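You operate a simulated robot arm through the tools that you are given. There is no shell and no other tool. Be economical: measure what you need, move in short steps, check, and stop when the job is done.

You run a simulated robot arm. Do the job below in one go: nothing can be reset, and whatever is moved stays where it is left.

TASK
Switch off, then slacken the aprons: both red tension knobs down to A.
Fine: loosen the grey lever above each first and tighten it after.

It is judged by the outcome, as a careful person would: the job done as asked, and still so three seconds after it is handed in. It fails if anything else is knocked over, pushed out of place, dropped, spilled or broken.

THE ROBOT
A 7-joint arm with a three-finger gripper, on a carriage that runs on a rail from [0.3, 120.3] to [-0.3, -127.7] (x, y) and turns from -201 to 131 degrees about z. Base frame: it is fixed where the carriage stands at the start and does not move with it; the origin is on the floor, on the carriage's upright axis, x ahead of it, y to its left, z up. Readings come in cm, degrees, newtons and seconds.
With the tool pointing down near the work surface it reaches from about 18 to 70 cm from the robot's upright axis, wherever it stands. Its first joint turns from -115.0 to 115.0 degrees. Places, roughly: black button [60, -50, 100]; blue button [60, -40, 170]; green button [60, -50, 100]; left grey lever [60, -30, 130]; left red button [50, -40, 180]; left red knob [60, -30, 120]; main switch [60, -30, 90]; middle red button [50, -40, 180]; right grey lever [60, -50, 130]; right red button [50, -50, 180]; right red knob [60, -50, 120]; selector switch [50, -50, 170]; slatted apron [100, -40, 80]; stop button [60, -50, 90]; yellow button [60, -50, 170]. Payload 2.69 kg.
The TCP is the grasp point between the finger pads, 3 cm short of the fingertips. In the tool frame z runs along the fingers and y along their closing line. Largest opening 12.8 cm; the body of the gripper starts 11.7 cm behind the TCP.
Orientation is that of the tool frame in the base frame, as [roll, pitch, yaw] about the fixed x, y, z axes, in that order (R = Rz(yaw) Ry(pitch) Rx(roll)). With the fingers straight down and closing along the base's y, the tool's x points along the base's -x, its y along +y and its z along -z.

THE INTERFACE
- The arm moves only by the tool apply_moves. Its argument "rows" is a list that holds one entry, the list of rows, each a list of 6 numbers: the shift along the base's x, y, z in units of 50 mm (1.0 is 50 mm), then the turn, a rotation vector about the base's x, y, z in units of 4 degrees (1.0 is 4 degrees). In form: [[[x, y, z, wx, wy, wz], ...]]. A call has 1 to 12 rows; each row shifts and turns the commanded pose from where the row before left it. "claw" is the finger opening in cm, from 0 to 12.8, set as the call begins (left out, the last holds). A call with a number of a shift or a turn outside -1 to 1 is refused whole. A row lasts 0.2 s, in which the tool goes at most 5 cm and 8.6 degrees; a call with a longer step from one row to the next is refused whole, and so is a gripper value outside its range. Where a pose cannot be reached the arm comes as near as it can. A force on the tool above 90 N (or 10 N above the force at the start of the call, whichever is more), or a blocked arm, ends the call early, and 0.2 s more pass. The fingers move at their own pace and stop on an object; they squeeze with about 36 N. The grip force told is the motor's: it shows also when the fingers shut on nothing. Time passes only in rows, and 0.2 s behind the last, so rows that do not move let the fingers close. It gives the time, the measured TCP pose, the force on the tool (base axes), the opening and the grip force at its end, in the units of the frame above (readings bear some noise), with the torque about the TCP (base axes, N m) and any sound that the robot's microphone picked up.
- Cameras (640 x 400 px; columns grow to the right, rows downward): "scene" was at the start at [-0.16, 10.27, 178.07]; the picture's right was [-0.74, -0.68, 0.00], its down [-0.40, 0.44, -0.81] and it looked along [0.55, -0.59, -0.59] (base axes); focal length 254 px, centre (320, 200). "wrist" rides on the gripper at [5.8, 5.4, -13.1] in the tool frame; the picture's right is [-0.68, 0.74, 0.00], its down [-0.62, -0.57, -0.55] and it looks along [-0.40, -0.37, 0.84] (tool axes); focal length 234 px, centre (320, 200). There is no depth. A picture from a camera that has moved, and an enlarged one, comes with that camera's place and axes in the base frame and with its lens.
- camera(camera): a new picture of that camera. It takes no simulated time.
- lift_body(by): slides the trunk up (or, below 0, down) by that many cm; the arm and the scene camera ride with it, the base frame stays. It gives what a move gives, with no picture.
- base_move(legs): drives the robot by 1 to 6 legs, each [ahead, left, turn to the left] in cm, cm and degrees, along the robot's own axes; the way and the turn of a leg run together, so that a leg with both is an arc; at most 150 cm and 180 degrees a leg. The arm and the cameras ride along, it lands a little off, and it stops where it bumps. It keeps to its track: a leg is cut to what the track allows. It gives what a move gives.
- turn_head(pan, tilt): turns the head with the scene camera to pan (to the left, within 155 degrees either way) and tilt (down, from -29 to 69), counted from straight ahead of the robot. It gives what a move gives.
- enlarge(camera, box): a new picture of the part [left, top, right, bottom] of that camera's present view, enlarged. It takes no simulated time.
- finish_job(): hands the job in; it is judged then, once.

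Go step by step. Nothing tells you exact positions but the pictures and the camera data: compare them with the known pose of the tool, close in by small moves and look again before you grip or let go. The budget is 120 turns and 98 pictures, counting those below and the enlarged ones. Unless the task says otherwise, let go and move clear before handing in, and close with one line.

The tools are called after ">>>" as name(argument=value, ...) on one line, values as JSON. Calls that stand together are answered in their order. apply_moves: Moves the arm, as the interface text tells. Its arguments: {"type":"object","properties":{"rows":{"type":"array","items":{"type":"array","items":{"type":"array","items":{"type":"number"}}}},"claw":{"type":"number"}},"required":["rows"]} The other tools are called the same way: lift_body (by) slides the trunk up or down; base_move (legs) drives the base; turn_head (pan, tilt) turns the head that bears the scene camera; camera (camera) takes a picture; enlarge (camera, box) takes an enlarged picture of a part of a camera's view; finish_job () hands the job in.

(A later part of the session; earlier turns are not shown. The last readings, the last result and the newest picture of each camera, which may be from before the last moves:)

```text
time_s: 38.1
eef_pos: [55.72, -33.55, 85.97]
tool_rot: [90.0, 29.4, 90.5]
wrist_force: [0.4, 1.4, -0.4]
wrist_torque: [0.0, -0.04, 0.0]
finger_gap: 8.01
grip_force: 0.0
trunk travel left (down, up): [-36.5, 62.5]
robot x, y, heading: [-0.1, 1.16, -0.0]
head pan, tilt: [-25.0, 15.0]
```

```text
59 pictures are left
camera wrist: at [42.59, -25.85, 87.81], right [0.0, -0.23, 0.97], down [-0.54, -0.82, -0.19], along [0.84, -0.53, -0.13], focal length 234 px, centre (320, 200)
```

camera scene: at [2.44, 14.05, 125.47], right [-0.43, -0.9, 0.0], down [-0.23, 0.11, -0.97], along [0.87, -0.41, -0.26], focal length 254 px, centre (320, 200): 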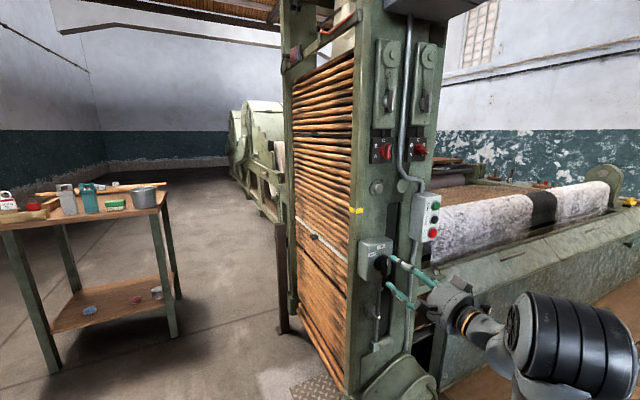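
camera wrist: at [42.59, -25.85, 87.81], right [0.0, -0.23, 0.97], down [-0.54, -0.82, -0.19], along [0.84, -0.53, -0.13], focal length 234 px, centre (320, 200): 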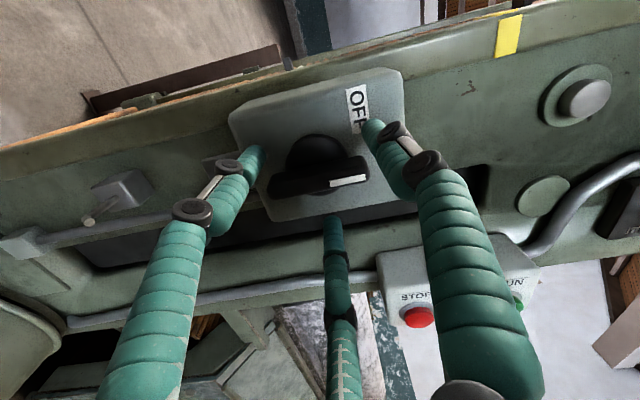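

Well centred. I'll narrow the fingers to 5.2 and turn about 32° first.

>>> apply_moves(rows=[[[0, 0, 0, 0, 0, 0], [0, 0, 0, 0, 0, 0], [0, 0, 0, -1, 0, 0], [0, 0, 0, -1, 0, 0], [0, 0, 0, -1, 0, 0], [0, 0, 0, -1, 0, 0], [0, 0, 0, -1, 0, 0], [0, 0, 0, -1, 0, 0], [0, 0, 0, -1, 0, 0], [0, 0, 0, -1, 0, 0]]], claw=5.2)

>>> camera(camera="wrist")

```text
time_s: 40.3
eef_pos: [55.65, -33.38, 85.97]
tool_rot: [90.6, 61.5, 91.1]
wrist_force: [1.3, 5.4, -3.3]
wrist_torque: [0.07, 0.04, 0.14]
finger_gap: 5.29
grip_force: 0.7
trunk travel left (down, up): [-36.5, 62.5]
robot x, y, heading: [-0.12, 1.43, -0.1]
head pan, tilt: [-25.0, 15.0]
```

```text
58 pictures are left
camera wrist: at [42.51, -25.93, 83.48], right [0.0, 0.32, 0.95], down [-0.54, -0.8, 0.27], along [0.84, -0.51, 0.17], focal length 234 px, centre (320, 200)
```

wrist: 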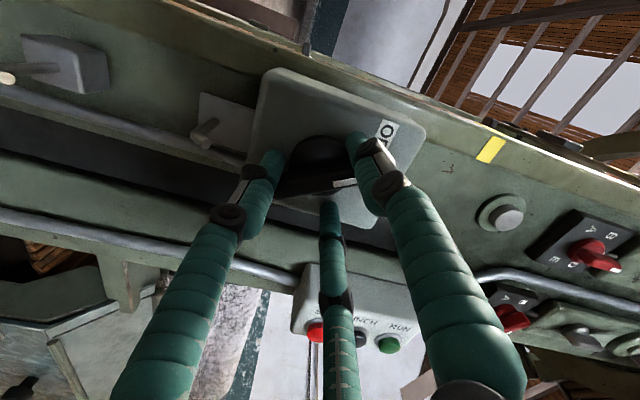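

The bar is turning with the tool. Continuing towards OFF.

>>> apply_moves(rows=[[[0, 0, 0, -1, 0, 0], [0, 0, 0, -1, 0, 0], [0, 0, 0, -1, 0, 0], [0, 0, 0, -1, 0, 0], [0, 0, 0, -1, 0, 0], [0, 0, 0, -1, 0, 0], [0, 0, 0, -1, 0, 0]]])

>>> enlarge(camera="scene", box=[340, 210, 460, 310])

>>> camera(camera="wrist")

```text
time_s: 41.9
eef_pos: [55.58, -33.41, 86.06]
tool_rot: [125.4, 89.3, 125.6]
wrist_force: [2.2, 4.6, 0.5]
wrist_torque: [0.03, -0.03, 0.05]
finger_gap: 5.44
grip_force: 2.3
trunk travel left (down, up): [-36.5, 62.5]
robot x, y, heading: [-0.04, 1.2, 0.0]
head pan, tilt: [-25.0, 15.0]
```

```text
4.00 times, centred on (400, 260) of scene
camera zoom: at [2.45, 14.1, 125.46], right [-0.43, -0.9, 0.0], down [-0.23, 0.11, -0.97], along [0.87, -0.41, -0.26], focal length 1014 px, centre (0, -40)
```

zoom: 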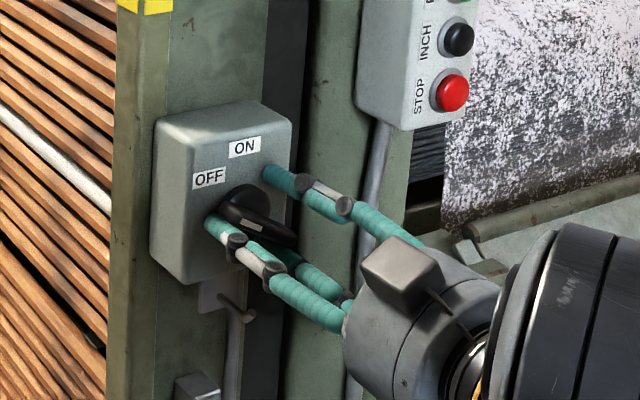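

```text
56 pictures are left
camera wrist: at [42.47, -28.05, 80.36], right [0.0, 0.73, 0.68], down [-0.54, -0.57, 0.61], along [0.84, -0.37, 0.39], focal length 234 px, centre (320, 200)
```

wrist: 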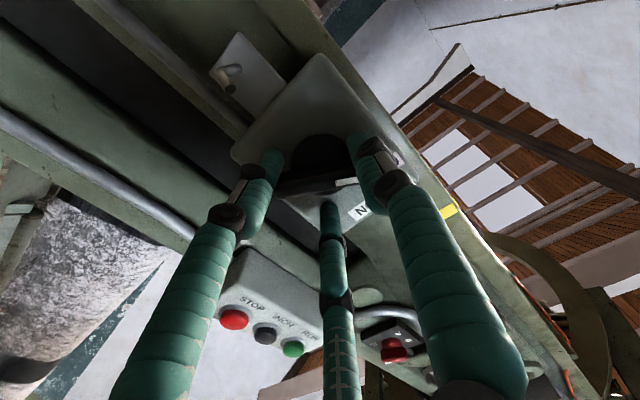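

The handle has turned towards OFF. I'll check the LIVE lamp and display.

>>> turn_head(pan=-30, tilt=-15)

>>> camera(camera="scene")

```text
time_s: 42.8
eef_pos: [55.66, -33.36, 86.06]
tool_rot: [122.7, 89.2, 122.9]
wrist_force: [1.9, 2.3, 0.7]
wrist_torque: [-0.02, 0.03, 0.04]
finger_gap: 5.42
grip_force: 1.8
trunk travel left (down, up): [-36.5, 62.5]
robot x, y, heading: [0.21, 1.28, -0.1]
head pan, tilt: [-30.0, -15.0]
```

```text
55 pictures are left
camera scene: at [0.96, 14.02, 130.11], right [-0.5, -0.86, 0.0], down [0.22, -0.13, -0.97], along [0.84, -0.49, 0.26], focal length 254 px, centre (320, 200)
```

scene: 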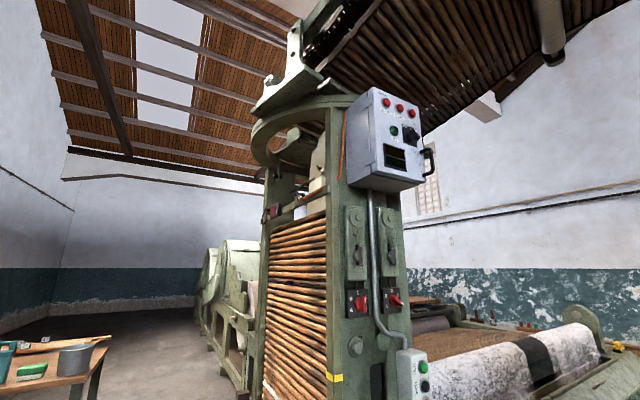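

Display and lamp are dark, so the power is off. I'll open, back off straight and verify the handle.

>>> apply_moves(rows=[[[0, 0, 0, 0, 0, 0], [0, 0, 0, 0, 0, 0], [-0.3, 0, 0, 0, 0, 0], [-0.4, 0, 0, 0, 0, 0], [-0.4, 0, 0, 0, 0, 0], [0, 0, 0, 0, 0, 0]]], claw=7.5)

>>> camera(camera="wrist")

```text
time_s: 44.2
eef_pos: [50.14, -33.42, 86.2]
tool_rot: [122.8, 89.1, 123.1]
wrist_force: [-0.1, 0.2, 0.3]
wrist_torque: [-0.01, -0.02, -0.01]
finger_gap: 7.51
grip_force: 0.1
trunk travel left (down, up): [-36.5, 62.5]
robot x, y, heading: [0.17, 1.12, -0.0]
head pan, tilt: [-30.0, -15.0]
```

```text
54 pictures are left
camera wrist: at [36.95, -27.99, 80.48], right [0.0, 0.73, 0.69], down [-0.54, -0.58, 0.61], along [0.84, -0.37, 0.39], focal length 234 px, centre (320, 200)
```

wrist: 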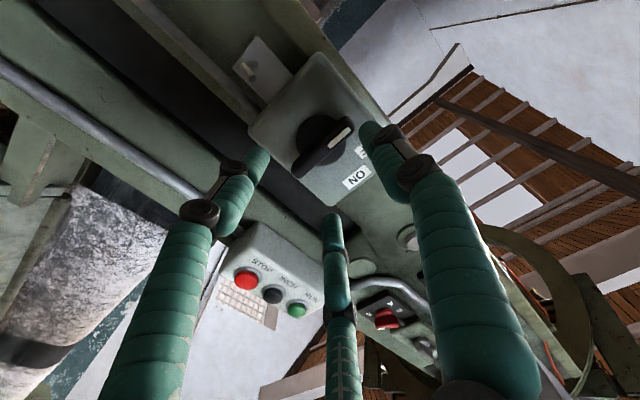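

The handle is at OFF. Now I'll raise the trunk to bring the tool to lever height.

>>> lift_body(by=47)

>>> turn_head(pan=-35, tilt=35)

>>> camera(camera="wrist")

>>> camera(camera="scene")

```text
refused: 47 is not a number from -40 to 40
```

```text
time_s: 45.4
eef_pos: [50.15, -33.42, 86.09]
tool_rot: [124.0, 89.1, 124.0]
wrist_force: [-0.6, -0.1, 0.5]
wrist_torque: [0.0, -0.05, -0.02]
finger_gap: 7.49
grip_force: 0.0
trunk travel left (down, up): [-36.5, 62.5]
robot x, y, heading: [0.04, 1.32, -0.2]
head pan, tilt: [-35.0, 35.0]
```

```text
53 pictures are left
camera wrist: at [37.0, -27.98, 80.47], right [0.0, 0.73, 0.69], down [-0.54, -0.58, 0.61], along [0.84, -0.37, 0.39], focal length 234 px, centre (320, 200)
```

wrist: 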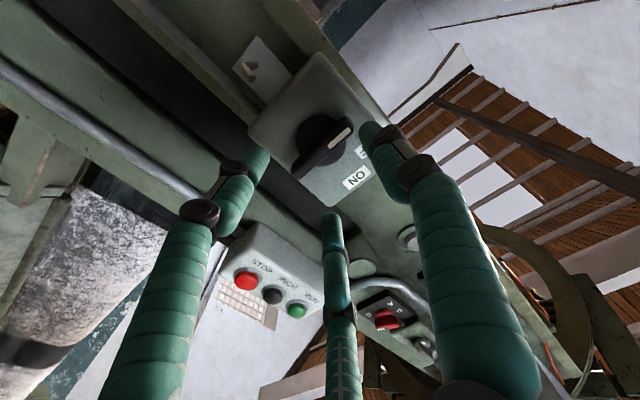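

```text
52 pictures are left
camera scene: at [1.19, 12.95, 122.28], right [-0.58, -0.82, 0.0], down [-0.47, 0.33, -0.82], along [0.67, -0.47, -0.57], focal length 254 px, centre (320, 200)
```

scene: 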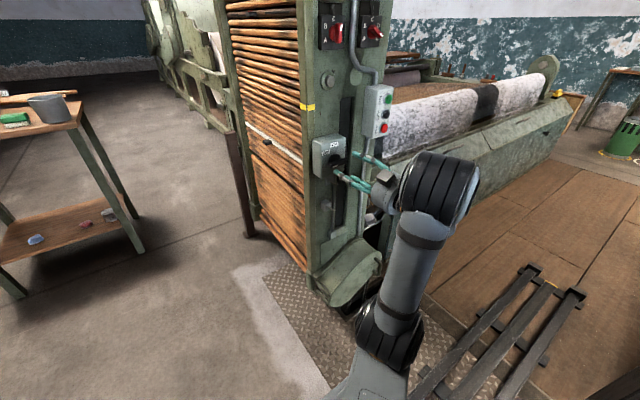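

Lift in two steps, then rotate the tool +60° for turning room.

>>> lift_body(by=38)

>>> lift_body(by=8)

>>> apply_moves(rows=[[[-0.2, 0, 0, 1, 0, 0], [-0.2, 0, 0, 1, 0, 0], [0, 0, 0, 1, 0, 0], [0, 0, 0, 1, 0, 0], [0, 0, 0, 1, 0, 0], [0, 0, 0, 1, 0, 0], [0, 0, 0, 1, 0, 0], [0, 0, 0, 1, 0, 0], [0, 0, 0, 1, 0, 0], [0, 0, 0, 1, 0, 0], [0, 0, 0, 1, 0, 0], [0, 0, 0, 1, 0, 0]]])

>>> apply_moves(rows=[[[0, 0, 0, 1, 0, 0], [0, 0, 0, 1, 0, 0], [0, 0, 0, 1, 0, 0], [0, 0, 0, 0, 0, 0]]])

>>> camera(camera="wrist")

>>> camera(camera="scene")

```text
time_s: 49.1
eef_pos: [50.28, -33.28, 124.06]
tool_rot: [124.0, 89.3, 124.2]
wrist_force: [0.1, -0.3, 0.0]
wrist_torque: [-0.02, -0.01, 0.02]
finger_gap: 7.49
grip_force: 0.0
trunk travel left (down, up): [-74.5, 24.5]
robot x, y, heading: [-0.13, 1.27, -0.2]
head pan, tilt: [-35.0, 35.0]
```

```text
time_s: 50.2
eef_pos: [50.15, -33.37, 132.15]
tool_rot: [124.2, 89.1, 124.5]
wrist_force: [0.3, 0.6, -0.1]
wrist_torque: [-0.02, 0.0, 0.02]
finger_gap: 7.5
grip_force: 0.1
trunk travel left (down, up): [-82.5, 16.5]
robot x, y, heading: [-0.01, 1.22, -0.2]
head pan, tilt: [-35.0, 35.0]
```

```text
time_s: 52.9
eef_pos: [48.18, -33.31, 132.05]
tool_rot: [90.3, 41.3, 90.5]
wrist_force: [-0.4, 0.4, -0.3]
wrist_torque: [-0.01, 0.02, 0.0]
finger_gap: 7.5
grip_force: 0.0
trunk travel left (down, up): [-82.5, 16.5]
robot x, y, heading: [-0.17, 1.5, -0.1]
head pan, tilt: [-35.0, 35.0]
```

```text
time_s: 53.9
eef_pos: [48.23, -33.41, 132.17]
tool_rot: [90.0, 29.3, 90.5]
wrist_force: [0.2, -0.7, -0.2]
wrist_torque: [-0.01, -0.03, -0.02]
finger_gap: 7.5
grip_force: 0.0
trunk travel left (down, up): [-82.5, 16.5]
robot x, y, heading: [-0.08, 1.38, -0.1]
head pan, tilt: [-35.0, 35.0]
```

```text
51 pictures are left
camera wrist: at [35.01, -25.75, 133.96], right [0.0, -0.23, 0.97], down [-0.54, -0.82, -0.19], along [0.84, -0.53, -0.13], focal length 234 px, centre (320, 200)
```

wrist: 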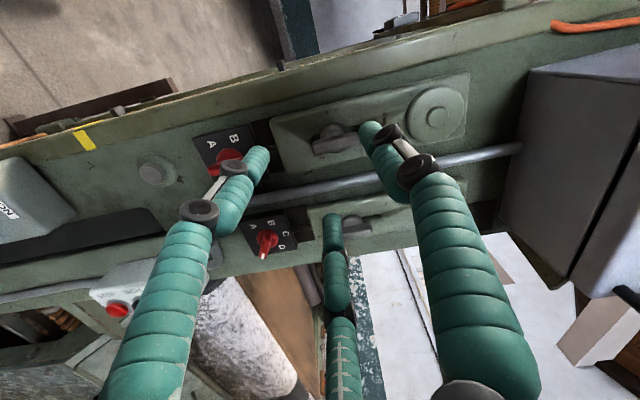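

```text
50 pictures are left
camera scene: at [1.18, 12.95, 168.27], right [-0.58, -0.82, 0.0], down [-0.47, 0.33, -0.82], along [0.67, -0.47, -0.57], focal length 254 px, centre (320, 200)
```

scene: 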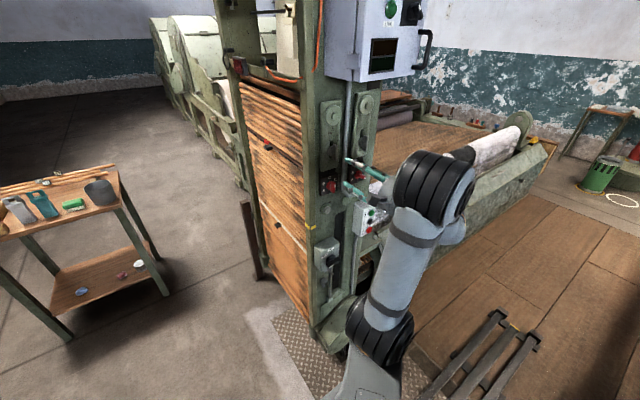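

>>> enlarge(camera="wrist", box=[180, 60, 480, 260])

```text
2.00 times, centred on (330, 160) of wrist
camera zoom: at [35.01, -25.75, 133.96], right [0.0, -0.23, 0.97], down [-0.54, -0.82, -0.19], along [0.84, -0.53, -0.13], focal length 468 px, centre (300, 280)
```

zoom: 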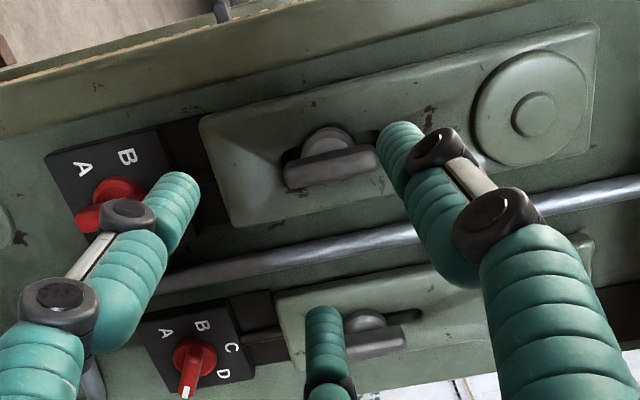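

The left lever's bar is at about (61,-35.0,133.5) and is 5.5 cm long. I'll approach it.

>>> apply_moves(rows=[[[0.2, -0.24, 0.27, 0, 0, 0], [0.4, 0, 0, 0, 0, 0], [0.4, 0, 0, 0, 0, 0], [0.4, 0, 0, 0, 0, 0], [0, 0, 0, 0, 0, 0]]], claw=6)

>>> camera(camera="wrist")

>>> enlarge(camera="scene", box=[300, 80, 400, 220])

```text
time_s: 55.0
eef_pos: [55.18, -34.51, 133.59]
tool_rot: [90.0, 29.3, 90.5]
wrist_force: [0.1, -0.2, 0.5]
wrist_torque: [0.01, 0.03, 0.06]
finger_gap: 6.01
grip_force: 0.1
trunk travel left (down, up): [-82.5, 16.5]
robot x, y, heading: [-0.15, 1.44, -0.2]
head pan, tilt: [-35.0, 35.0]
```

```text
48 pictures are left
camera wrist: at [41.96, -26.98, 135.37], right [0.0, -0.23, 0.97], down [-0.54, -0.82, -0.19], along [0.84, -0.53, -0.13], focal length 234 px, centre (320, 200)
```

wrist: 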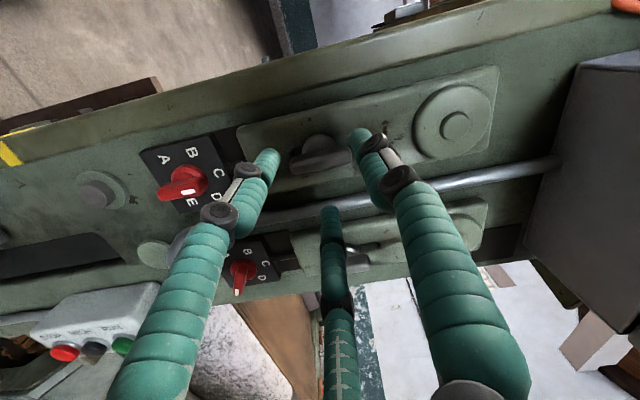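

```text
2.86 times, centred on (350, 150) of scene
camera zoom: at [1.09, 12.92, 168.27], right [-0.58, -0.82, 0.0], down [-0.47, 0.33, -0.82], along [0.67, -0.47, -0.57], focal length 724 px, centre (234, 343)
```

zoom: 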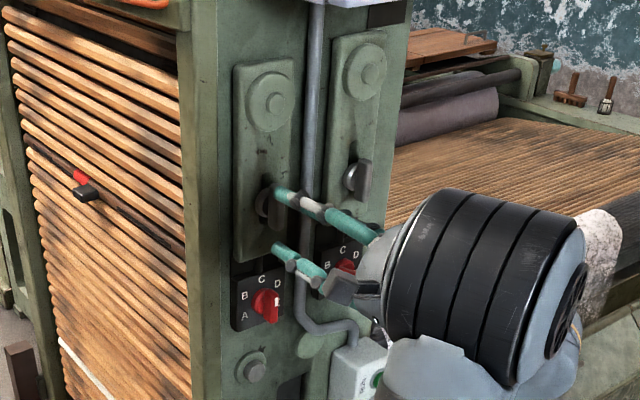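

The bar is on the tool axis at about x=61. I'll advance 3.4 cm in small steps.

>>> apply_moves(rows=[[[0.3, 0, 0, 0, 0, 0], [0.2, 0, 0, 0, 0, 0], [0.18, 0, 0, 0, 0, 0], [0, 0, 0, 0, 0, 0]]])

>>> enlarge(camera="wrist", box=[220, 80, 420, 240])

```text
time_s: 56.0
eef_pos: [58.73, -34.67, 133.57]
tool_rot: [89.9, 29.4, 90.4]
wrist_force: [-0.3, -0.1, -0.3]
wrist_torque: [0.01, 0.05, 0.0]
finger_gap: 6.01
grip_force: 0.0
trunk travel left (down, up): [-82.5, 16.5]
robot x, y, heading: [0.01, 1.3, -0.2]
head pan, tilt: [-35.0, 35.0]
```

```text
2.50 times, centred on (320, 160) of wrist
camera zoom: at [45.44, -27.04, 135.38], right [0.0, -0.23, 0.97], down [-0.54, -0.82, -0.19], along [0.84, -0.53, -0.13], focal length 585 px, centre (320, 300)
```

zoom: 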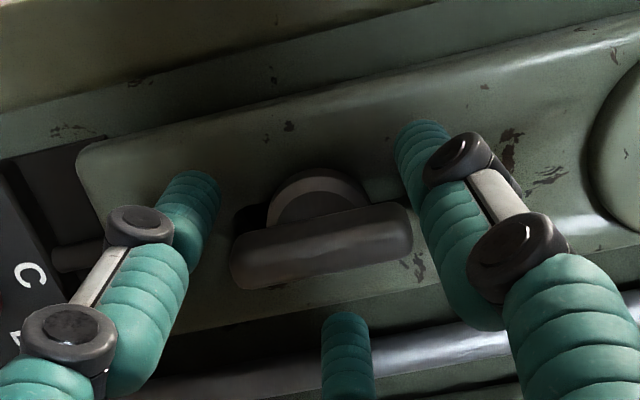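

The fingers straddle the bar about 1 cm deep. I'll close on it.

>>> apply_moves(rows=[[[0, 0, 0, 0, 0, 0], [0, 0, 0, 0, 0, 0], [0, 0, 0, 0, 0, 0], [0, 0, 0, 0, 0, 0]]], claw=2.4)

>>> enlarge(camera="wrist", box=[220, 80, 420, 240])

```text
time_s: 57.0
eef_pos: [58.58, -34.49, 133.62]
tool_rot: [90.0, 29.4, 90.5]
wrist_force: [0.6, 4.5, 0.7]
wrist_torque: [-0.06, -0.02, 0.08]
finger_gap: 2.59
grip_force: 1.4
trunk travel left (down, up): [-82.5, 16.5]
robot x, y, heading: [0.18, 1.24, -0.0]
head pan, tilt: [-35.0, 35.0]
```

```text
2.50 times, centred on (320, 160) of wrist
camera zoom: at [45.48, -26.87, 135.38], right [0.0, -0.23, 0.97], down [-0.54, -0.82, -0.19], along [0.84, -0.53, -0.13], focal length 585 px, centre (320, 300)
```

zoom: 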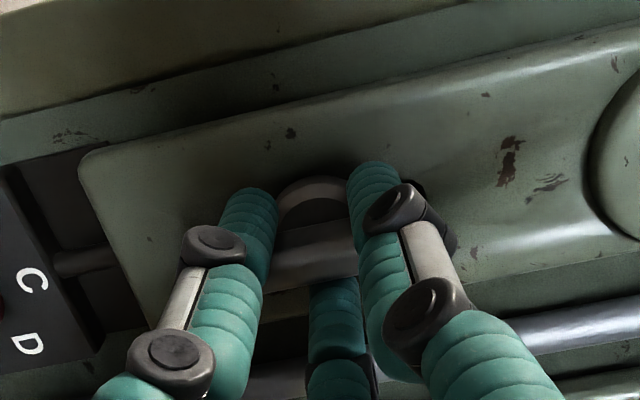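

The bar is held lightly. I'll try loosening counter-clockwise by 20° and watch the torque.

>>> apply_moves(rows=[[[0, 0, 0, -1, 0, 0], [0, 0, 0, -1, 0, 0], [0, 0, 0, -1, 0, 0], [0, 0, 0, -1, 0, 0], [0, 0, 0, -1, 0, 0]]], claw=2.2)

>>> enlarge(camera="wrist", box=[220, 80, 420, 240])

```text
time_s: 58.2
eef_pos: [58.72, -34.37, 133.55]
tool_rot: [90.6, 49.4, 90.9]
wrist_force: [-0.4, 7.4, -3.9]
wrist_torque: [0.05, 0.1, 0.16]
finger_gap: 2.36
grip_force: 3.2
trunk travel left (down, up): [-82.5, 16.5]
robot x, y, heading: [0.05, 1.49, -0.4]
head pan, tilt: [-35.0, 35.0]
```

```text
2.50 times, centred on (320, 160) of wrist
camera zoom: at [45.48, -26.64, 132.6], right [0.0, 0.12, 0.99], down [-0.54, -0.84, 0.1], along [0.84, -0.54, 0.06], focal length 585 px, centre (320, 300)
```

zoom: 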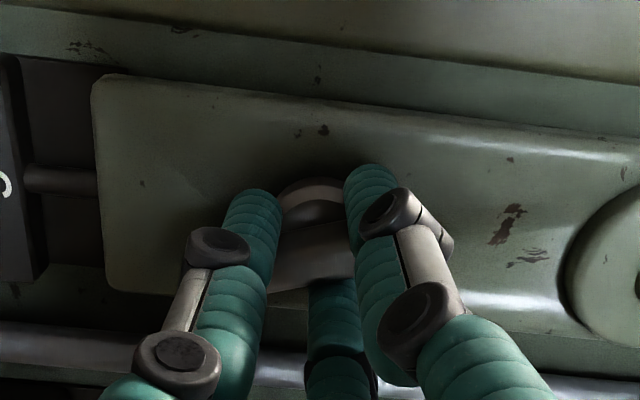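

It turns freely this way. Continuing 32° more.

>>> apply_moves(rows=[[[0, 0, 0, -1, 0, 0], [0, 0, 0, -1, 0, 0], [0, 0, 0, -1, 0, 0], [0, 0, 0, -1, 0, 0], [0, 0, 0, -1, 0, 0], [0, 0, 0, -1, 0, 0], [0, 0, 0, -1, 0, 0], [0, 0, 0, -1, 0, 0]]])

>>> enlarge(camera="wrist", box=[220, 80, 420, 240])

```text
time_s: 60.0
eef_pos: [58.86, -34.42, 133.21]
tool_rot: [94.6, 81.4, 94.8]
wrist_force: [-2.3, 8.6, -11.6]
wrist_torque: [0.03, 0.23, 0.11]
finger_gap: 2.39
grip_force: 6.1
trunk travel left (down, up): [-82.5, 16.5]
robot x, y, heading: [-0.23, 1.26, -0.3]
head pan, tilt: [-35.0, 35.0]
```

```text
2.50 times, centred on (320, 160) of wrist
camera zoom: at [45.5, -28.3, 128.5], right [0.0, 0.63, 0.78], down [-0.54, -0.65, 0.53], along [0.84, -0.42, 0.33], focal length 585 px, centre (320, 300)
```

zoom: 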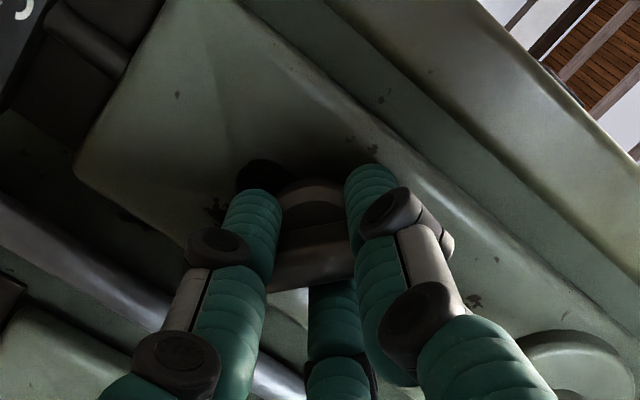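

52° turned with no stop yet. I'll ease the sideways force and continue.

>>> apply_moves(rows=[[[0, 0.04, -0.06, -0.5, 0, 0], [0, 0, 0, -1, 0, 0], [0, 0, 0, -1, 0, 0]]])

>>> enlarge(camera="scene", box=[310, 80, 390, 210])

```text
time_s: 60.9
eef_pos: [58.72, -34.31, 133.15]
tool_rot: [-107.6, 88.6, -107.5]
wrist_force: [1.4, 0.6, -2.2]
wrist_torque: [0.01, 0.11, 0.02]
finger_gap: 2.32
grip_force: 0.4
trunk travel left (down, up): [-82.5, 16.5]
robot x, y, heading: [-0.03, 1.47, -0.4]
head pan, tilt: [-35.0, 35.0]
```

```text
3.08 times, centred on (350, 145) of scene
camera zoom: at [1.24, 12.97, 168.27], right [-0.58, -0.82, 0.0], down [-0.47, 0.33, -0.82], along [0.67, -0.47, -0.57], focal length 780 px, centre (228, 369)
```

zoom: 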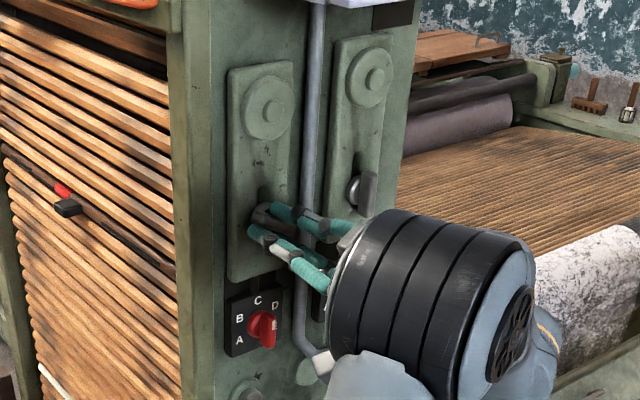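

Forces dropped. I'll try a bit further to see if there is a stop.

>>> apply_moves(rows=[[[0, 0, 0, -1, 0, 0], [0, 0, 0, -1, 0, 0], [0, 0, 0, -1, 0, 0]]])

>>> apply_moves(rows=[[[0, 0, 0, -1, 0, 0], [0, 0, 0, -1, 0, 0], [0, 0, 0, -1, 0, 0]]])

```text
time_s: 61.6
eef_pos: [58.74, -34.21, 133.19]
tool_rot: [-92.1, 76.6, -91.8]
wrist_force: [1.3, 0.1, -2.1]
wrist_torque: [0.06, 0.25, 0.11]
finger_gap: 2.33
grip_force: 0.8
trunk travel left (down, up): [-82.5, 16.5]
robot x, y, heading: [-0.17, 1.41, -0.3]
head pan, tilt: [-35.0, 35.0]
```

```text
time_s: 62.5
eef_pos: [58.6, -34.32, 133.13]
tool_rot: [-91.5, 64.6, -91.4]
wrist_force: [1.2, 0.7, -5.2]
wrist_torque: [0.09, 0.1, -0.02]
finger_gap: 2.39
grip_force: 1.2
trunk travel left (down, up): [-82.5, 16.5]
robot x, y, heading: [-0.12, 1.27, -0.5]
head pan, tilt: [-35.0, 35.0]
```

85° turned and still free. A few more degrees.

>>> apply_moves(rows=[[[0, 0, 0, -1, 0, 0], [0, 0, 0, -1, 0, 0]]])

>>> enlarge(camera="wrist", box=[180, 60, 460, 260])

```text
time_s: 63.0
eef_pos: [58.64, -34.47, 133.01]
tool_rot: [-91.1, 56.7, -91.0]
wrist_force: [-1.6, 0.4, -9.4]
wrist_torque: [0.05, 0.2, 0.02]
finger_gap: 2.34
grip_force: 3.2
trunk travel left (down, up): [-82.5, 16.5]
robot x, y, heading: [-0.18, 1.4, -0.5]
head pan, tilt: [-35.0, 35.0]
```

```text
2.00 times, centred on (320, 160) of wrist
camera zoom: at [45.47, -33.15, 125.36], right [0.0, 0.99, 0.16], down [-0.54, -0.13, 0.83], along [0.84, -0.09, 0.53], focal length 468 px, centre (320, 280)
```

zoom: 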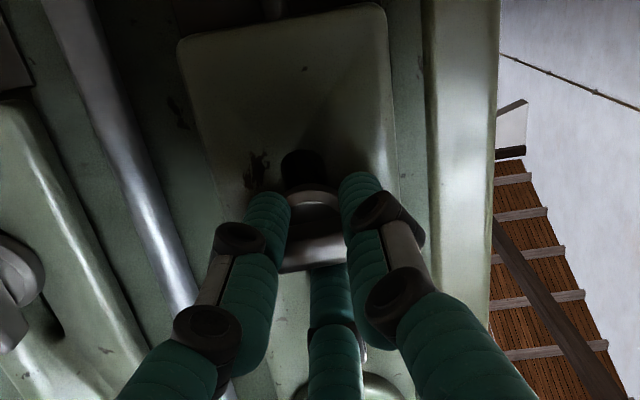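

>>> apply_moves(rows=[[[0, 0, -0.03, -1, 0, 0], [0, 0, 0, -1, 0, 0], [0, 0, 0, -1, 0, 0]]])

>>> enlarge(camera="wrist", box=[180, 60, 460, 260])

```text
time_s: 63.9
eef_pos: [58.61, -34.67, 132.96]
tool_rot: [-90.8, 44.7, -90.8]
wrist_force: [0.1, -2.0, -5.8]
wrist_torque: [-0.01, 0.14, -0.12]
finger_gap: 2.28
grip_force: 5.1
trunk travel left (down, up): [-82.5, 16.5]
robot x, y, heading: [0.47, 1.58, 0.1]
head pan, tilt: [-35.0, 35.0]
```

```text
2.00 times, centred on (320, 160) of wrist
camera zoom: at [45.48, -34.86, 125.16], right [0.0, 1.0, -0.05], down [-0.54, 0.04, 0.84], along [0.84, 0.02, 0.54], focal length 468 px, centre (320, 280)
```

zoom: 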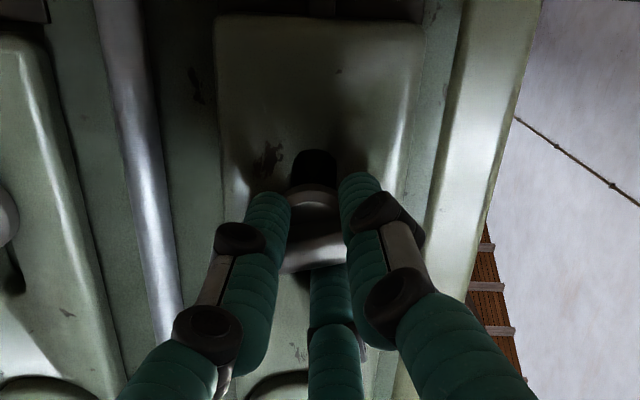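

>>> apply_moves(rows=[[[0, -0.03, -0.02, -1, 0, 0], [0, 0, 0, -1, 0, 0], [0, 0, 0, -1, 0, 0], [0, 0, 0, -1, 0, 0]]])

>>> enlarge(camera="wrist", box=[180, 60, 460, 260])

```text
time_s: 64.8
eef_pos: [58.72, -34.73, 132.89]
tool_rot: [-90.6, 28.7, -90.6]
wrist_force: [1.0, -3.3, -3.4]
wrist_torque: [0.06, 0.1, -0.07]
finger_gap: 2.46
grip_force: 1.8
trunk travel left (down, up): [-82.5, 16.5]
robot x, y, heading: [0.1, 1.33, -0.1]
head pan, tilt: [-35.0, 35.0]
```

```text
2.00 times, centred on (320, 160) of wrist
camera zoom: at [45.49, -37.09, 125.45], right [0.0, 0.95, -0.32], down [-0.54, 0.27, 0.8], along [0.84, 0.17, 0.51], focal length 468 px, centre (320, 280)
```

zoom: 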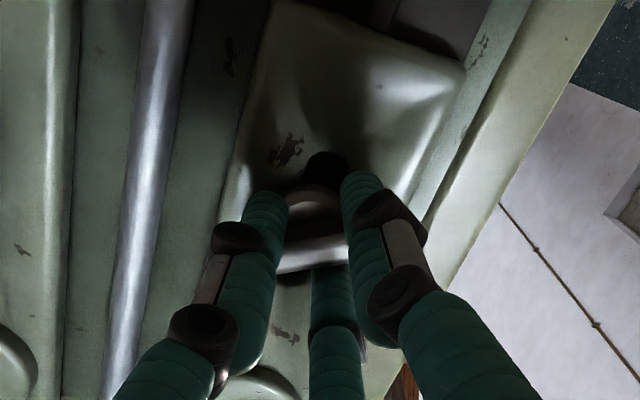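

The lever has turned about 120° counter-clockwise with no stop, so it should be loose. I'll release, back off, lower the trunk to knob height and wind the tool back +120°.

>>> apply_moves(rows=[[[0, 0, 0, 0, 0, 0], [0, 0, 0, 0, 0, 0], [-0.4, 0, 0, 0, 0, 0], [-0.4, 0, 0, 0, 0, 0], [-0.4, 0, 0, 0, 0, 0], [-0.4, 0, 0, 0, 0, 0]]], claw=6)

>>> lift_body(by=-13)

>>> apply_moves(rows=[[[0, 0, 0, 1, 0, 0], [0, 0, 0, 1, 0, 0], [0, 0, 0, 1, 0, 0], [0, 0, 0, 1, 0, 0], [0, 0, 0, 1, 0, 0], [0, 0, 0, 1, 0, 0], [0, 0, 0, 1, 0, 0], [0, 0, 0, 1, 0, 0], [0, 0, 0, 1, 0, 0], [0, 0, 0, 1, 0, 0], [0, 0, 0, 1, 0, 0], [0, 0, 0, 1, 0, 0]]])

>>> apply_moves(rows=[[[0, 0, 0, 1, 0, 0], [0, 0, 0, 1, 0, 0], [0, 0, 0, 1, 0, 0], [0, 0, 0, 1, 0, 0], [0, 0, 0, 1, 0, 0], [0, 0, 0, 1, 0, 0], [0, 0, 0, 1, 0, 0], [0, 0, 0, 1, 0, 0], [0, 0, 0, 1, 0, 0], [0, 0, 0, 1, 0, 0], [0, 0, 0, 1, 0, 0], [0, 0, 0, 1, 0, 0]]])

>>> apply_moves(rows=[[[0, 0, 0, 1, 0, 0], [0, 0, 0, 1, 0, 0], [0, 0, 0, 1, 0, 0], [0, 0, 0, 1, 0, 0], [0, 0, 0, 1, 0, 0], [0, 0, 0, 1, 0, 0], [0, 0, 0, 0, 0, 0]]])

>>> camera(camera="wrist")

>>> enlarge(camera="scene", box=[300, 60, 400, 200])

```text
time_s: 66.2
eef_pos: [51.25, -35.88, 133.45]
tool_rot: [-90.5, 28.8, -90.4]
wrist_force: [-0.2, 0.0, 0.3]
wrist_torque: [-0.01, 0.01, 0.02]
finger_gap: 6.0
grip_force: 0.0
out of reach, approached as far as the arm can: row 5, 6
trunk travel left (down, up): [-82.5, 16.5]
robot x, y, heading: [0.45, 1.16, -0.2]
head pan, tilt: [-35.0, 35.0]
```

```text
time_s: 67.8
eef_pos: [51.2, -35.94, 120.37]
tool_rot: [-90.4, 28.7, -90.4]
wrist_force: [0.4, 0.5, 0.0]
wrist_torque: [0.04, 0.0, 0.0]
finger_gap: 6.0
grip_force: 0.2
trunk travel left (down, up): [-69.5, 29.5]
robot x, y, heading: [-0.02, 1.3, -0.3]
head pan, tilt: [-35.0, 35.0]
```

```text
time_s: 70.4
eef_pos: [51.32, -35.96, 120.35]
tool_rot: [-91.7, 76.8, -91.4]
wrist_force: [0.3, 0.5, 0.2]
wrist_torque: [-0.01, -0.01, -0.03]
finger_gap: 6.0
grip_force: 0.1
trunk travel left (down, up): [-69.5, 29.5]
robot x, y, heading: [-0.18, 0.84, 0.0]
head pan, tilt: [-35.0, 35.0]
```

```text
time_s: 73.0
eef_pos: [51.39, -35.86, 120.29]
tool_rot: [90.2, 55.2, 90.6]
wrist_force: [-0.1, 0.0, -0.7]
wrist_torque: [0.01, 0.03, 0.01]
finger_gap: 6.03
grip_force: 0.0
trunk travel left (down, up): [-69.5, 29.5]
robot x, y, heading: [0.03, 1.15, -0.2]
head pan, tilt: [-35.0, 35.0]
```

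```text
time_s: 74.6
eef_pos: [51.25, -35.92, 120.26]
tool_rot: [90.0, 31.2, 90.4]
wrist_force: [-0.2, 0.2, 1.0]
wrist_torque: [-0.02, 0.02, 0.0]
finger_gap: 6.0
grip_force: 0.1
trunk travel left (down, up): [-69.5, 29.5]
robot x, y, heading: [0.02, 1.25, -0.2]
head pan, tilt: [-35.0, 35.0]
```

```text
38 pictures are left
camera wrist: at [38.11, -28.22, 121.84], right [0.0, -0.2, 0.98], down [-0.54, -0.82, -0.17], along [0.84, -0.53, -0.11], focal length 234 px, centre (320, 200)
```

wrist: 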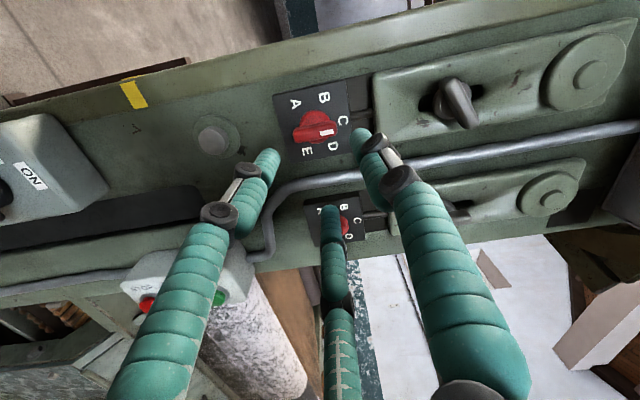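

```text
2.86 times, centred on (350, 130) of scene
camera zoom: at [1.18, 12.95, 155.27], right [-0.58, -0.82, 0.0], down [-0.47, 0.33, -0.82], along [0.67, -0.47, -0.57], focal length 724 px, centre (234, 400)
```

zoom: 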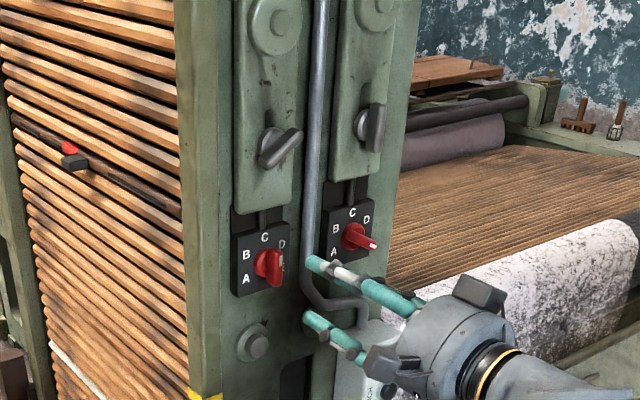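

The lever bar has clearly been turned. Now the left knob (at C), near (61.5,-34.8,120); I'll approach it.

>>> apply_moves(rows=[[[0.3, 0.14, -0.02, 0, 0, 0], [0.4, 0.1, -0.02, 0, 0, 0], [0.3, 0, 0, 0, 0, 0], [0, 0, 0, 0, 0, 0]]])

>>> enlarge(camera="wrist", box=[220, 80, 420, 240])

```text
time_s: 75.6
eef_pos: [56.14, -34.7, 120.24]
tool_rot: [90.0, 31.3, 90.5]
wrist_force: [-0.2, 0.5, -0.2]
wrist_torque: [0.0, -0.04, 0.0]
finger_gap: 6.02
grip_force: 0.0
trunk travel left (down, up): [-69.5, 29.5]
robot x, y, heading: [0.15, 1.42, -0.1]
head pan, tilt: [-35.0, 35.0]
```

```text
2.50 times, centred on (320, 160) of wrist
camera zoom: at [43.07, -26.97, 121.71], right [0.0, -0.2, 0.98], down [-0.54, -0.82, -0.16], along [0.84, -0.53, -0.11], focal length 585 px, centre (320, 300)
```

zoom: 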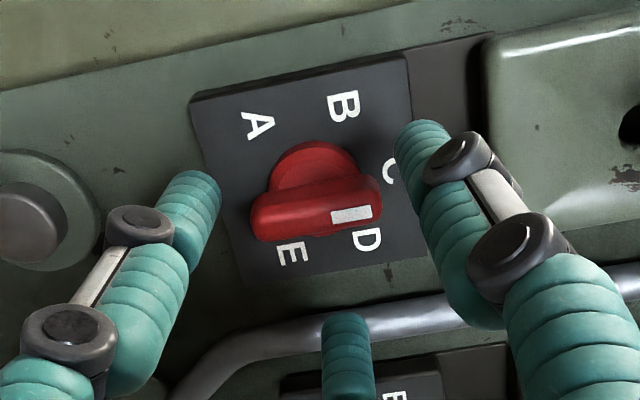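

The knob bar is at (60.6,-34.5,120). I'll move in and close lightly.

>>> apply_moves(rows=[[[0, 0.1, -0.05, 0, 0, 0], [0.3, 0, 0, 0, 0, 0], [0.22, 0, 0, 0, 0, 0], [0, 0, 0, 0, 0, 0]]])

>>> apply_moves(rows=[[[0, 0, 0, 0, 0, 0], [0, 0, 0, 0, 0, 0], [0, 0, 0, 0, 0, 0], [0, 0, 0, 0, 0, 0]]], claw=1.6)

>>> enlarge(camera="wrist", box=[220, 80, 420, 240])

```text
time_s: 76.6
eef_pos: [58.8, -34.2, 119.86]
tool_rot: [89.9, 31.2, 90.4]
wrist_force: [-0.8, 0.1, -0.4]
wrist_torque: [0.02, 0.0, 0.0]
finger_gap: 6.0
grip_force: 0.1
trunk travel left (down, up): [-69.5, 29.5]
robot x, y, heading: [-0.06, 0.93, 0.1]
head pan, tilt: [-35.0, 35.0]
```

```text
time_s: 77.6
eef_pos: [58.65, -34.45, 119.88]
tool_rot: [89.8, 31.2, 90.4]
wrist_force: [1.5, -4.4, 1.5]
wrist_torque: [0.01, -0.03, -0.17]
finger_gap: 2.3
grip_force: 5.2
trunk travel left (down, up): [-69.5, 29.5]
robot x, y, heading: [0.12, 1.16, -0.2]
head pan, tilt: [-35.0, 35.0]
```

```text
2.50 times, centred on (320, 160) of wrist
camera zoom: at [45.57, -26.67, 121.39], right [0.0, -0.2, 0.98], down [-0.54, -0.82, -0.16], along [0.84, -0.53, -0.11], focal length 585 px, centre (320, 300)
```

zoom: 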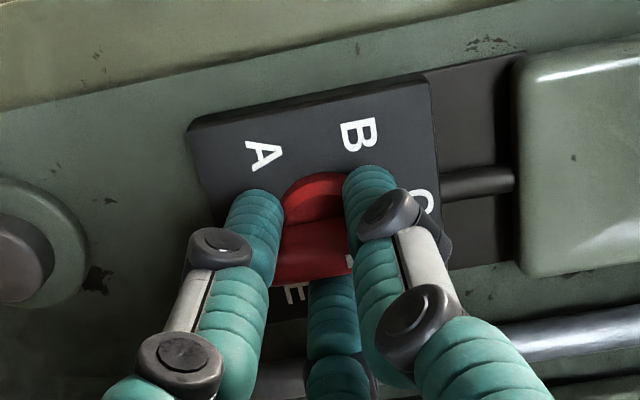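

Gripped. I'll turn -20° to test that it's free.

>>> apply_moves(rows=[[[0, 0, 0, -1, 0, 0], [0, 0, 0, -1, 0, 0], [0, 0, 0, -1, 0, 0], [0, 0, 0, -1, 0, 0], [0, 0, 0, -1, 0, 0]]])

>>> enlarge(camera="wrist", box=[220, 80, 420, 240])

```text
time_s: 78.8
eef_pos: [58.69, -34.45, 119.68]
tool_rot: [90.3, 51.4, 90.6]
wrist_force: [-6.4, -4.9, -7.6]
wrist_torque: [0.07, 0.12, -0.36]
finger_gap: 2.2
grip_force: 40.8
trunk travel left (down, up): [-69.5, 29.5]
robot x, y, heading: [0.3, 1.28, -0.5]
head pan, tilt: [-35.0, 35.0]
```

```text
2.50 times, centred on (320, 160) of wrist
camera zoom: at [45.59, -26.68, 118.59], right [0.0, 0.15, 0.99], down [-0.54, -0.83, 0.13], along [0.84, -0.54, 0.08], focal length 585 px, centre (320, 300)
```

zoom: 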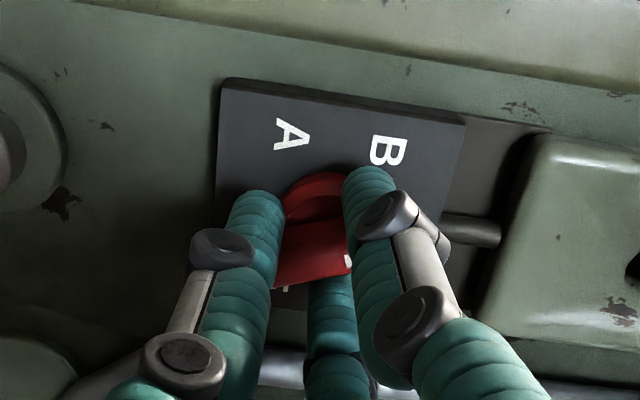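

It turns smoothly. Continuing with 40°, shifting slightly to stay on the hub's axis.

>>> apply_moves(rows=[[[0, -0.004, -0.004, -1, 0, 0], [0, -0.004, -0.004, -1, 0, 0], [0, -0.004, -0.004, -1, 0, 0], [0, -0.004, -0.004, -1, 0, 0], [0, -0.004, -0.004, -1, 0, 0], [0, -0.004, -0.004, -1, 0, 0], [0, -0.004, -0.004, -1, 0, 0], [0, -0.004, -0.004, -1, 0, 0], [0, -0.004, -0.004, -1, 0, 0], [0, -0.004, -0.004, -1, 0, 0]]], claw=2.0)

>>> apply_moves(rows=[[[0, -0.005, 0, -1, 0, 0], [0, -0.005, 0, -1, 0, 0], [0, -0.005, 0, -1, 0, 0], [0, -0.005, 0, -1, 0, 0], [0, -0.005, 0, -1, 0, 0], [0, -0.005, 0, -1, 0, 0], [0, -0.005, 0, -1, 0, 0], [0, -0.005, 0, -1, 0, 0], [0, -0.005, 0, -1, 0, 0], [0, -0.005, 0, -1, 0, 0]]])

>>> enlarge(camera="wrist", box=[220, 80, 420, 240])

```text
time_s: 81.0
eef_pos: [58.73, -34.71, 119.54]
tool_rot: [-110.3, 88.7, -109.9]
wrist_force: [-12.0, -3.8, -14.4]
wrist_torque: [0.06, 0.19, -0.62]
finger_gap: 2.19
grip_force: 45.6
trunk travel left (down, up): [-69.5, 29.5]
robot x, y, heading: [0.12, 1.53, -0.6]
head pan, tilt: [-35.0, 35.0]
```

```text
time_s: 83.2
eef_pos: [58.76, -35.08, 119.54]
tool_rot: [-90.8, 48.7, -90.7]
wrist_force: [-4.1, -16.8, -6.7]
wrist_torque: [0.09, 0.02, 0.42]
finger_gap: 2.17
grip_force: 44.8
trunk travel left (down, up): [-69.5, 29.5]
robot x, y, heading: [0.3, 1.55, -0.2]
head pan, tilt: [-35.0, 35.0]
```

```text
2.50 times, centred on (320, 160) of wrist
camera zoom: at [45.59, -34.82, 111.75], right [0.0, 1.0, 0.02], down [-0.54, -0.02, 0.84], along [0.84, -0.01, 0.54], focal length 585 px, centre (320, 300)
```

zoom: 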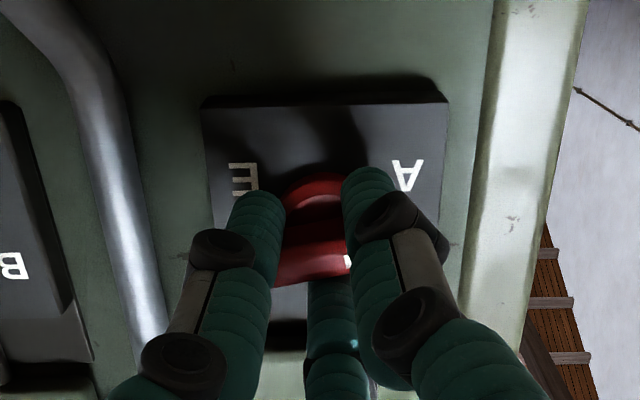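

100° turned. Five more rows to reach A at 120°.

>>> apply_moves(rows=[[[0, -0.01, 0, -1, 0, 0], [0, -0.01, 0, -1, 0, 0], [0, -0.01, 0, -1, 0, 0], [0, -0.01, 0, -1, 0, 0], [0, -0.01, 0, -1, 0, 0]]])

>>> apply_moves(rows=[[[0, 0, 0, 0, 0, 0], [0, 0, 0, 0, 0, 0], [-0.4, 0, 0, 0, 0, 0], [-0.4, 0, 0, 0, 0, 0], [-0.4, 0, 0, 0, 0, 0]]], claw=6)

>>> enlarge(camera="wrist", box=[120, 0, 480, 240])

```text
time_s: 84.4
eef_pos: [58.72, -35.2, 119.56]
tool_rot: [-90.4, 28.9, -90.4]
wrist_force: [-2.9, -14.6, 0.9]
wrist_torque: [1.27, -0.56, -0.79]
finger_gap: 2.2
grip_force: 45.2
trunk travel left (down, up): [-69.5, 29.5]
robot x, y, heading: [0.05, 1.3, 0.1]
head pan, tilt: [-35.0, 35.0]
```

```text
time_s: 85.6
eef_pos: [52.96, -35.15, 119.68]
tool_rot: [-90.6, 28.8, -90.2]
wrist_force: [0.6, -1.0, 1.1]
wrist_torque: [-0.01, -0.06, 0.02]
finger_gap: 5.98
grip_force: 0.0
out of reach, approached as far as the arm can: row 5
trunk travel left (down, up): [-69.5, 29.5]
robot x, y, heading: [-0.07, 1.49, -0.4]
head pan, tilt: [-35.0, 35.0]
```

```text
1.67 times, centred on (300, 120) of wrist
camera zoom: at [39.86, -37.7, 112.28], right [0.0, 0.95, -0.32], down [-0.54, 0.27, 0.8], along [0.84, 0.18, 0.51], focal length 390 px, centre (353, 333)
```

zoom: 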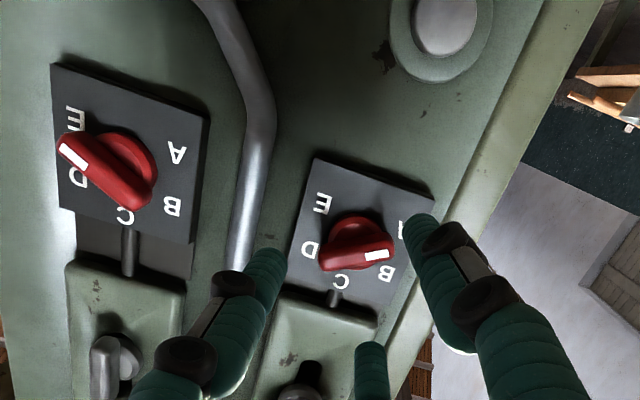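

The left knob now points to A or near it. I'll check with the scene camera.

>>> enlarge(camera="scene", box=[315, 110, 385, 180])

```text
5.71 times, centred on (350, 145) of scene
camera zoom: at [1.18, 12.87, 155.28], right [-0.58, -0.82, 0.0], down [-0.47, 0.33, -0.82], along [0.67, -0.47, -0.57], focal length 1448 px, centre (149, 514)
```

zoom: 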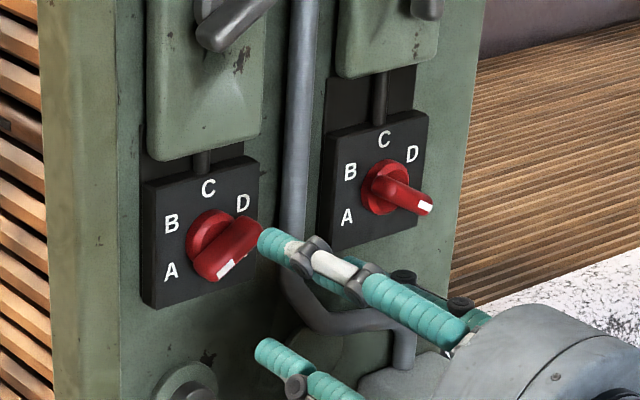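

Accounting for perspective, the pointer is at A (120°). Next I'll raise back to the left lever; the tool is still at the lever's loosened angle.

>>> lift_body(by=13)

>>> apply_moves(rows=[[[0, 0.08, 0.04, 0, 0, 0], [0.4, 0, 0, 0, 0, 0], [0.3, 0, 0, 0, 0, 0], [0, 0, 0, 0, 0, 0]]])

>>> enlarge(camera="wrist", box=[180, 60, 460, 260])

```text
time_s: 87.2
eef_pos: [53.0, -35.03, 132.61]
tool_rot: [-90.6, 28.7, -90.3]
wrist_force: [-0.2, 0.0, 0.2]
wrist_torque: [-0.01, -0.04, -0.02]
finger_gap: 6.03
grip_force: 0.1
trunk travel left (down, up): [-82.5, 16.5]
robot x, y, heading: [0.05, 1.54, -0.5]
head pan, tilt: [-35.0, 35.0]
```

```text
time_s: 88.2
eef_pos: [56.67, -34.79, 133.07]
tool_rot: [-90.6, 28.8, -90.3]
wrist_force: [1.0, -0.6, 0.0]
wrist_torque: [0.02, 0.0, 0.02]
finger_gap: 5.98
grip_force: 0.0
trunk travel left (down, up): [-82.5, 16.5]
robot x, y, heading: [0.07, 1.59, -0.3]
head pan, tilt: [-35.0, 35.0]
```

```text
2.00 times, centred on (320, 160) of wrist
camera zoom: at [43.46, -37.23, 125.64], right [0.0, 0.95, -0.32], down [-0.54, 0.27, 0.8], along [0.84, 0.18, 0.51], focal length 468 px, centre (320, 280)
```

zoom: 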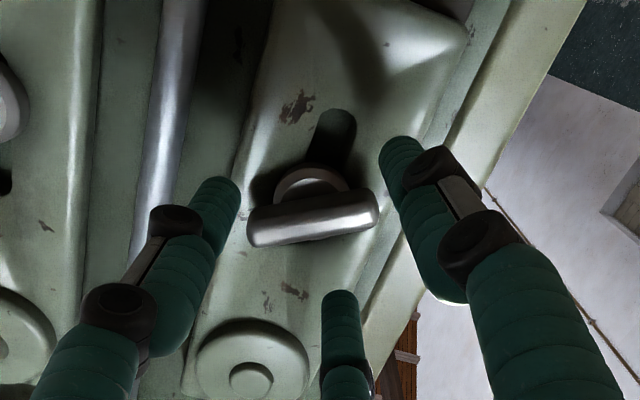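

Aligned with the lever bar. Advance, close, and turn back clockwise.

>>> apply_moves(rows=[[[0.2, 0, 0, 0, 0, 0], [0.22, 0, 0, 0, 0, 0], [0, 0, 0, 0, 0, 0]]])

>>> apply_moves(rows=[[[0, 0, 0, 0, 0, 0], [0, 0, 0, 0, 0, 0], [0, 0, 0, 0, 0, 0], [0, 0, 0, 0, 0, 0], [0, 0, 0, 1, 0, 0], [0, 0, 0, 1, 0, 0], [0, 0, 0, 1, 0, 0], [0, 0, 0, 1, 0, 0]]], claw=2.2)

>>> apply_moves(rows=[[[0, 0.005, 0.003, 1, 0, 0], [0, 0.005, 0.003, 1, 0, 0], [0, 0.005, 0.003, 1, 0, 0], [0, 0.005, 0.003, 1, 0, 0], [0, 0.005, 0.003, 1, 0, 0], [0, 0.005, 0.003, 1, 0, 0], [0, 0.005, 0.003, 1, 0, 0], [0, 0.005, 0.003, 1, 0, 0]]])

```text
time_s: 89.0
eef_pos: [58.71, -34.81, 132.96]
tool_rot: [-90.5, 28.8, -90.3]
wrist_force: [-0.4, 0.6, 0.2]
wrist_torque: [-0.02, 0.0, 0.01]
finger_gap: 5.97
grip_force: 0.0
trunk travel left (down, up): [-82.5, 16.5]
robot x, y, heading: [-0.25, 1.09, -0.2]
head pan, tilt: [-35.0, 35.0]
```

```text
time_s: 90.8
eef_pos: [58.64, -34.56, 133.01]
tool_rot: [-90.5, 44.9, -90.3]
wrist_force: [1.0, 0.0, 0.9]
wrist_torque: [-0.01, -0.02, 0.02]
finger_gap: 2.29
grip_force: 0.6
trunk travel left (down, up): [-82.5, 16.5]
robot x, y, heading: [-0.1, 1.48, -0.3]
head pan, tilt: [-35.0, 35.0]
```

```text
time_s: 92.6
eef_pos: [58.57, -34.58, 133.05]
tool_rot: [-91.0, 76.8, -90.7]
wrist_force: [1.7, -0.6, 5.4]
wrist_torque: [-0.02, -0.04, -0.22]
finger_gap: 2.28
grip_force: 10.8
trunk travel left (down, up): [-82.5, 16.5]
robot x, y, heading: [0.13, 1.66, -0.1]
head pan, tilt: [-35.0, 35.0]
```

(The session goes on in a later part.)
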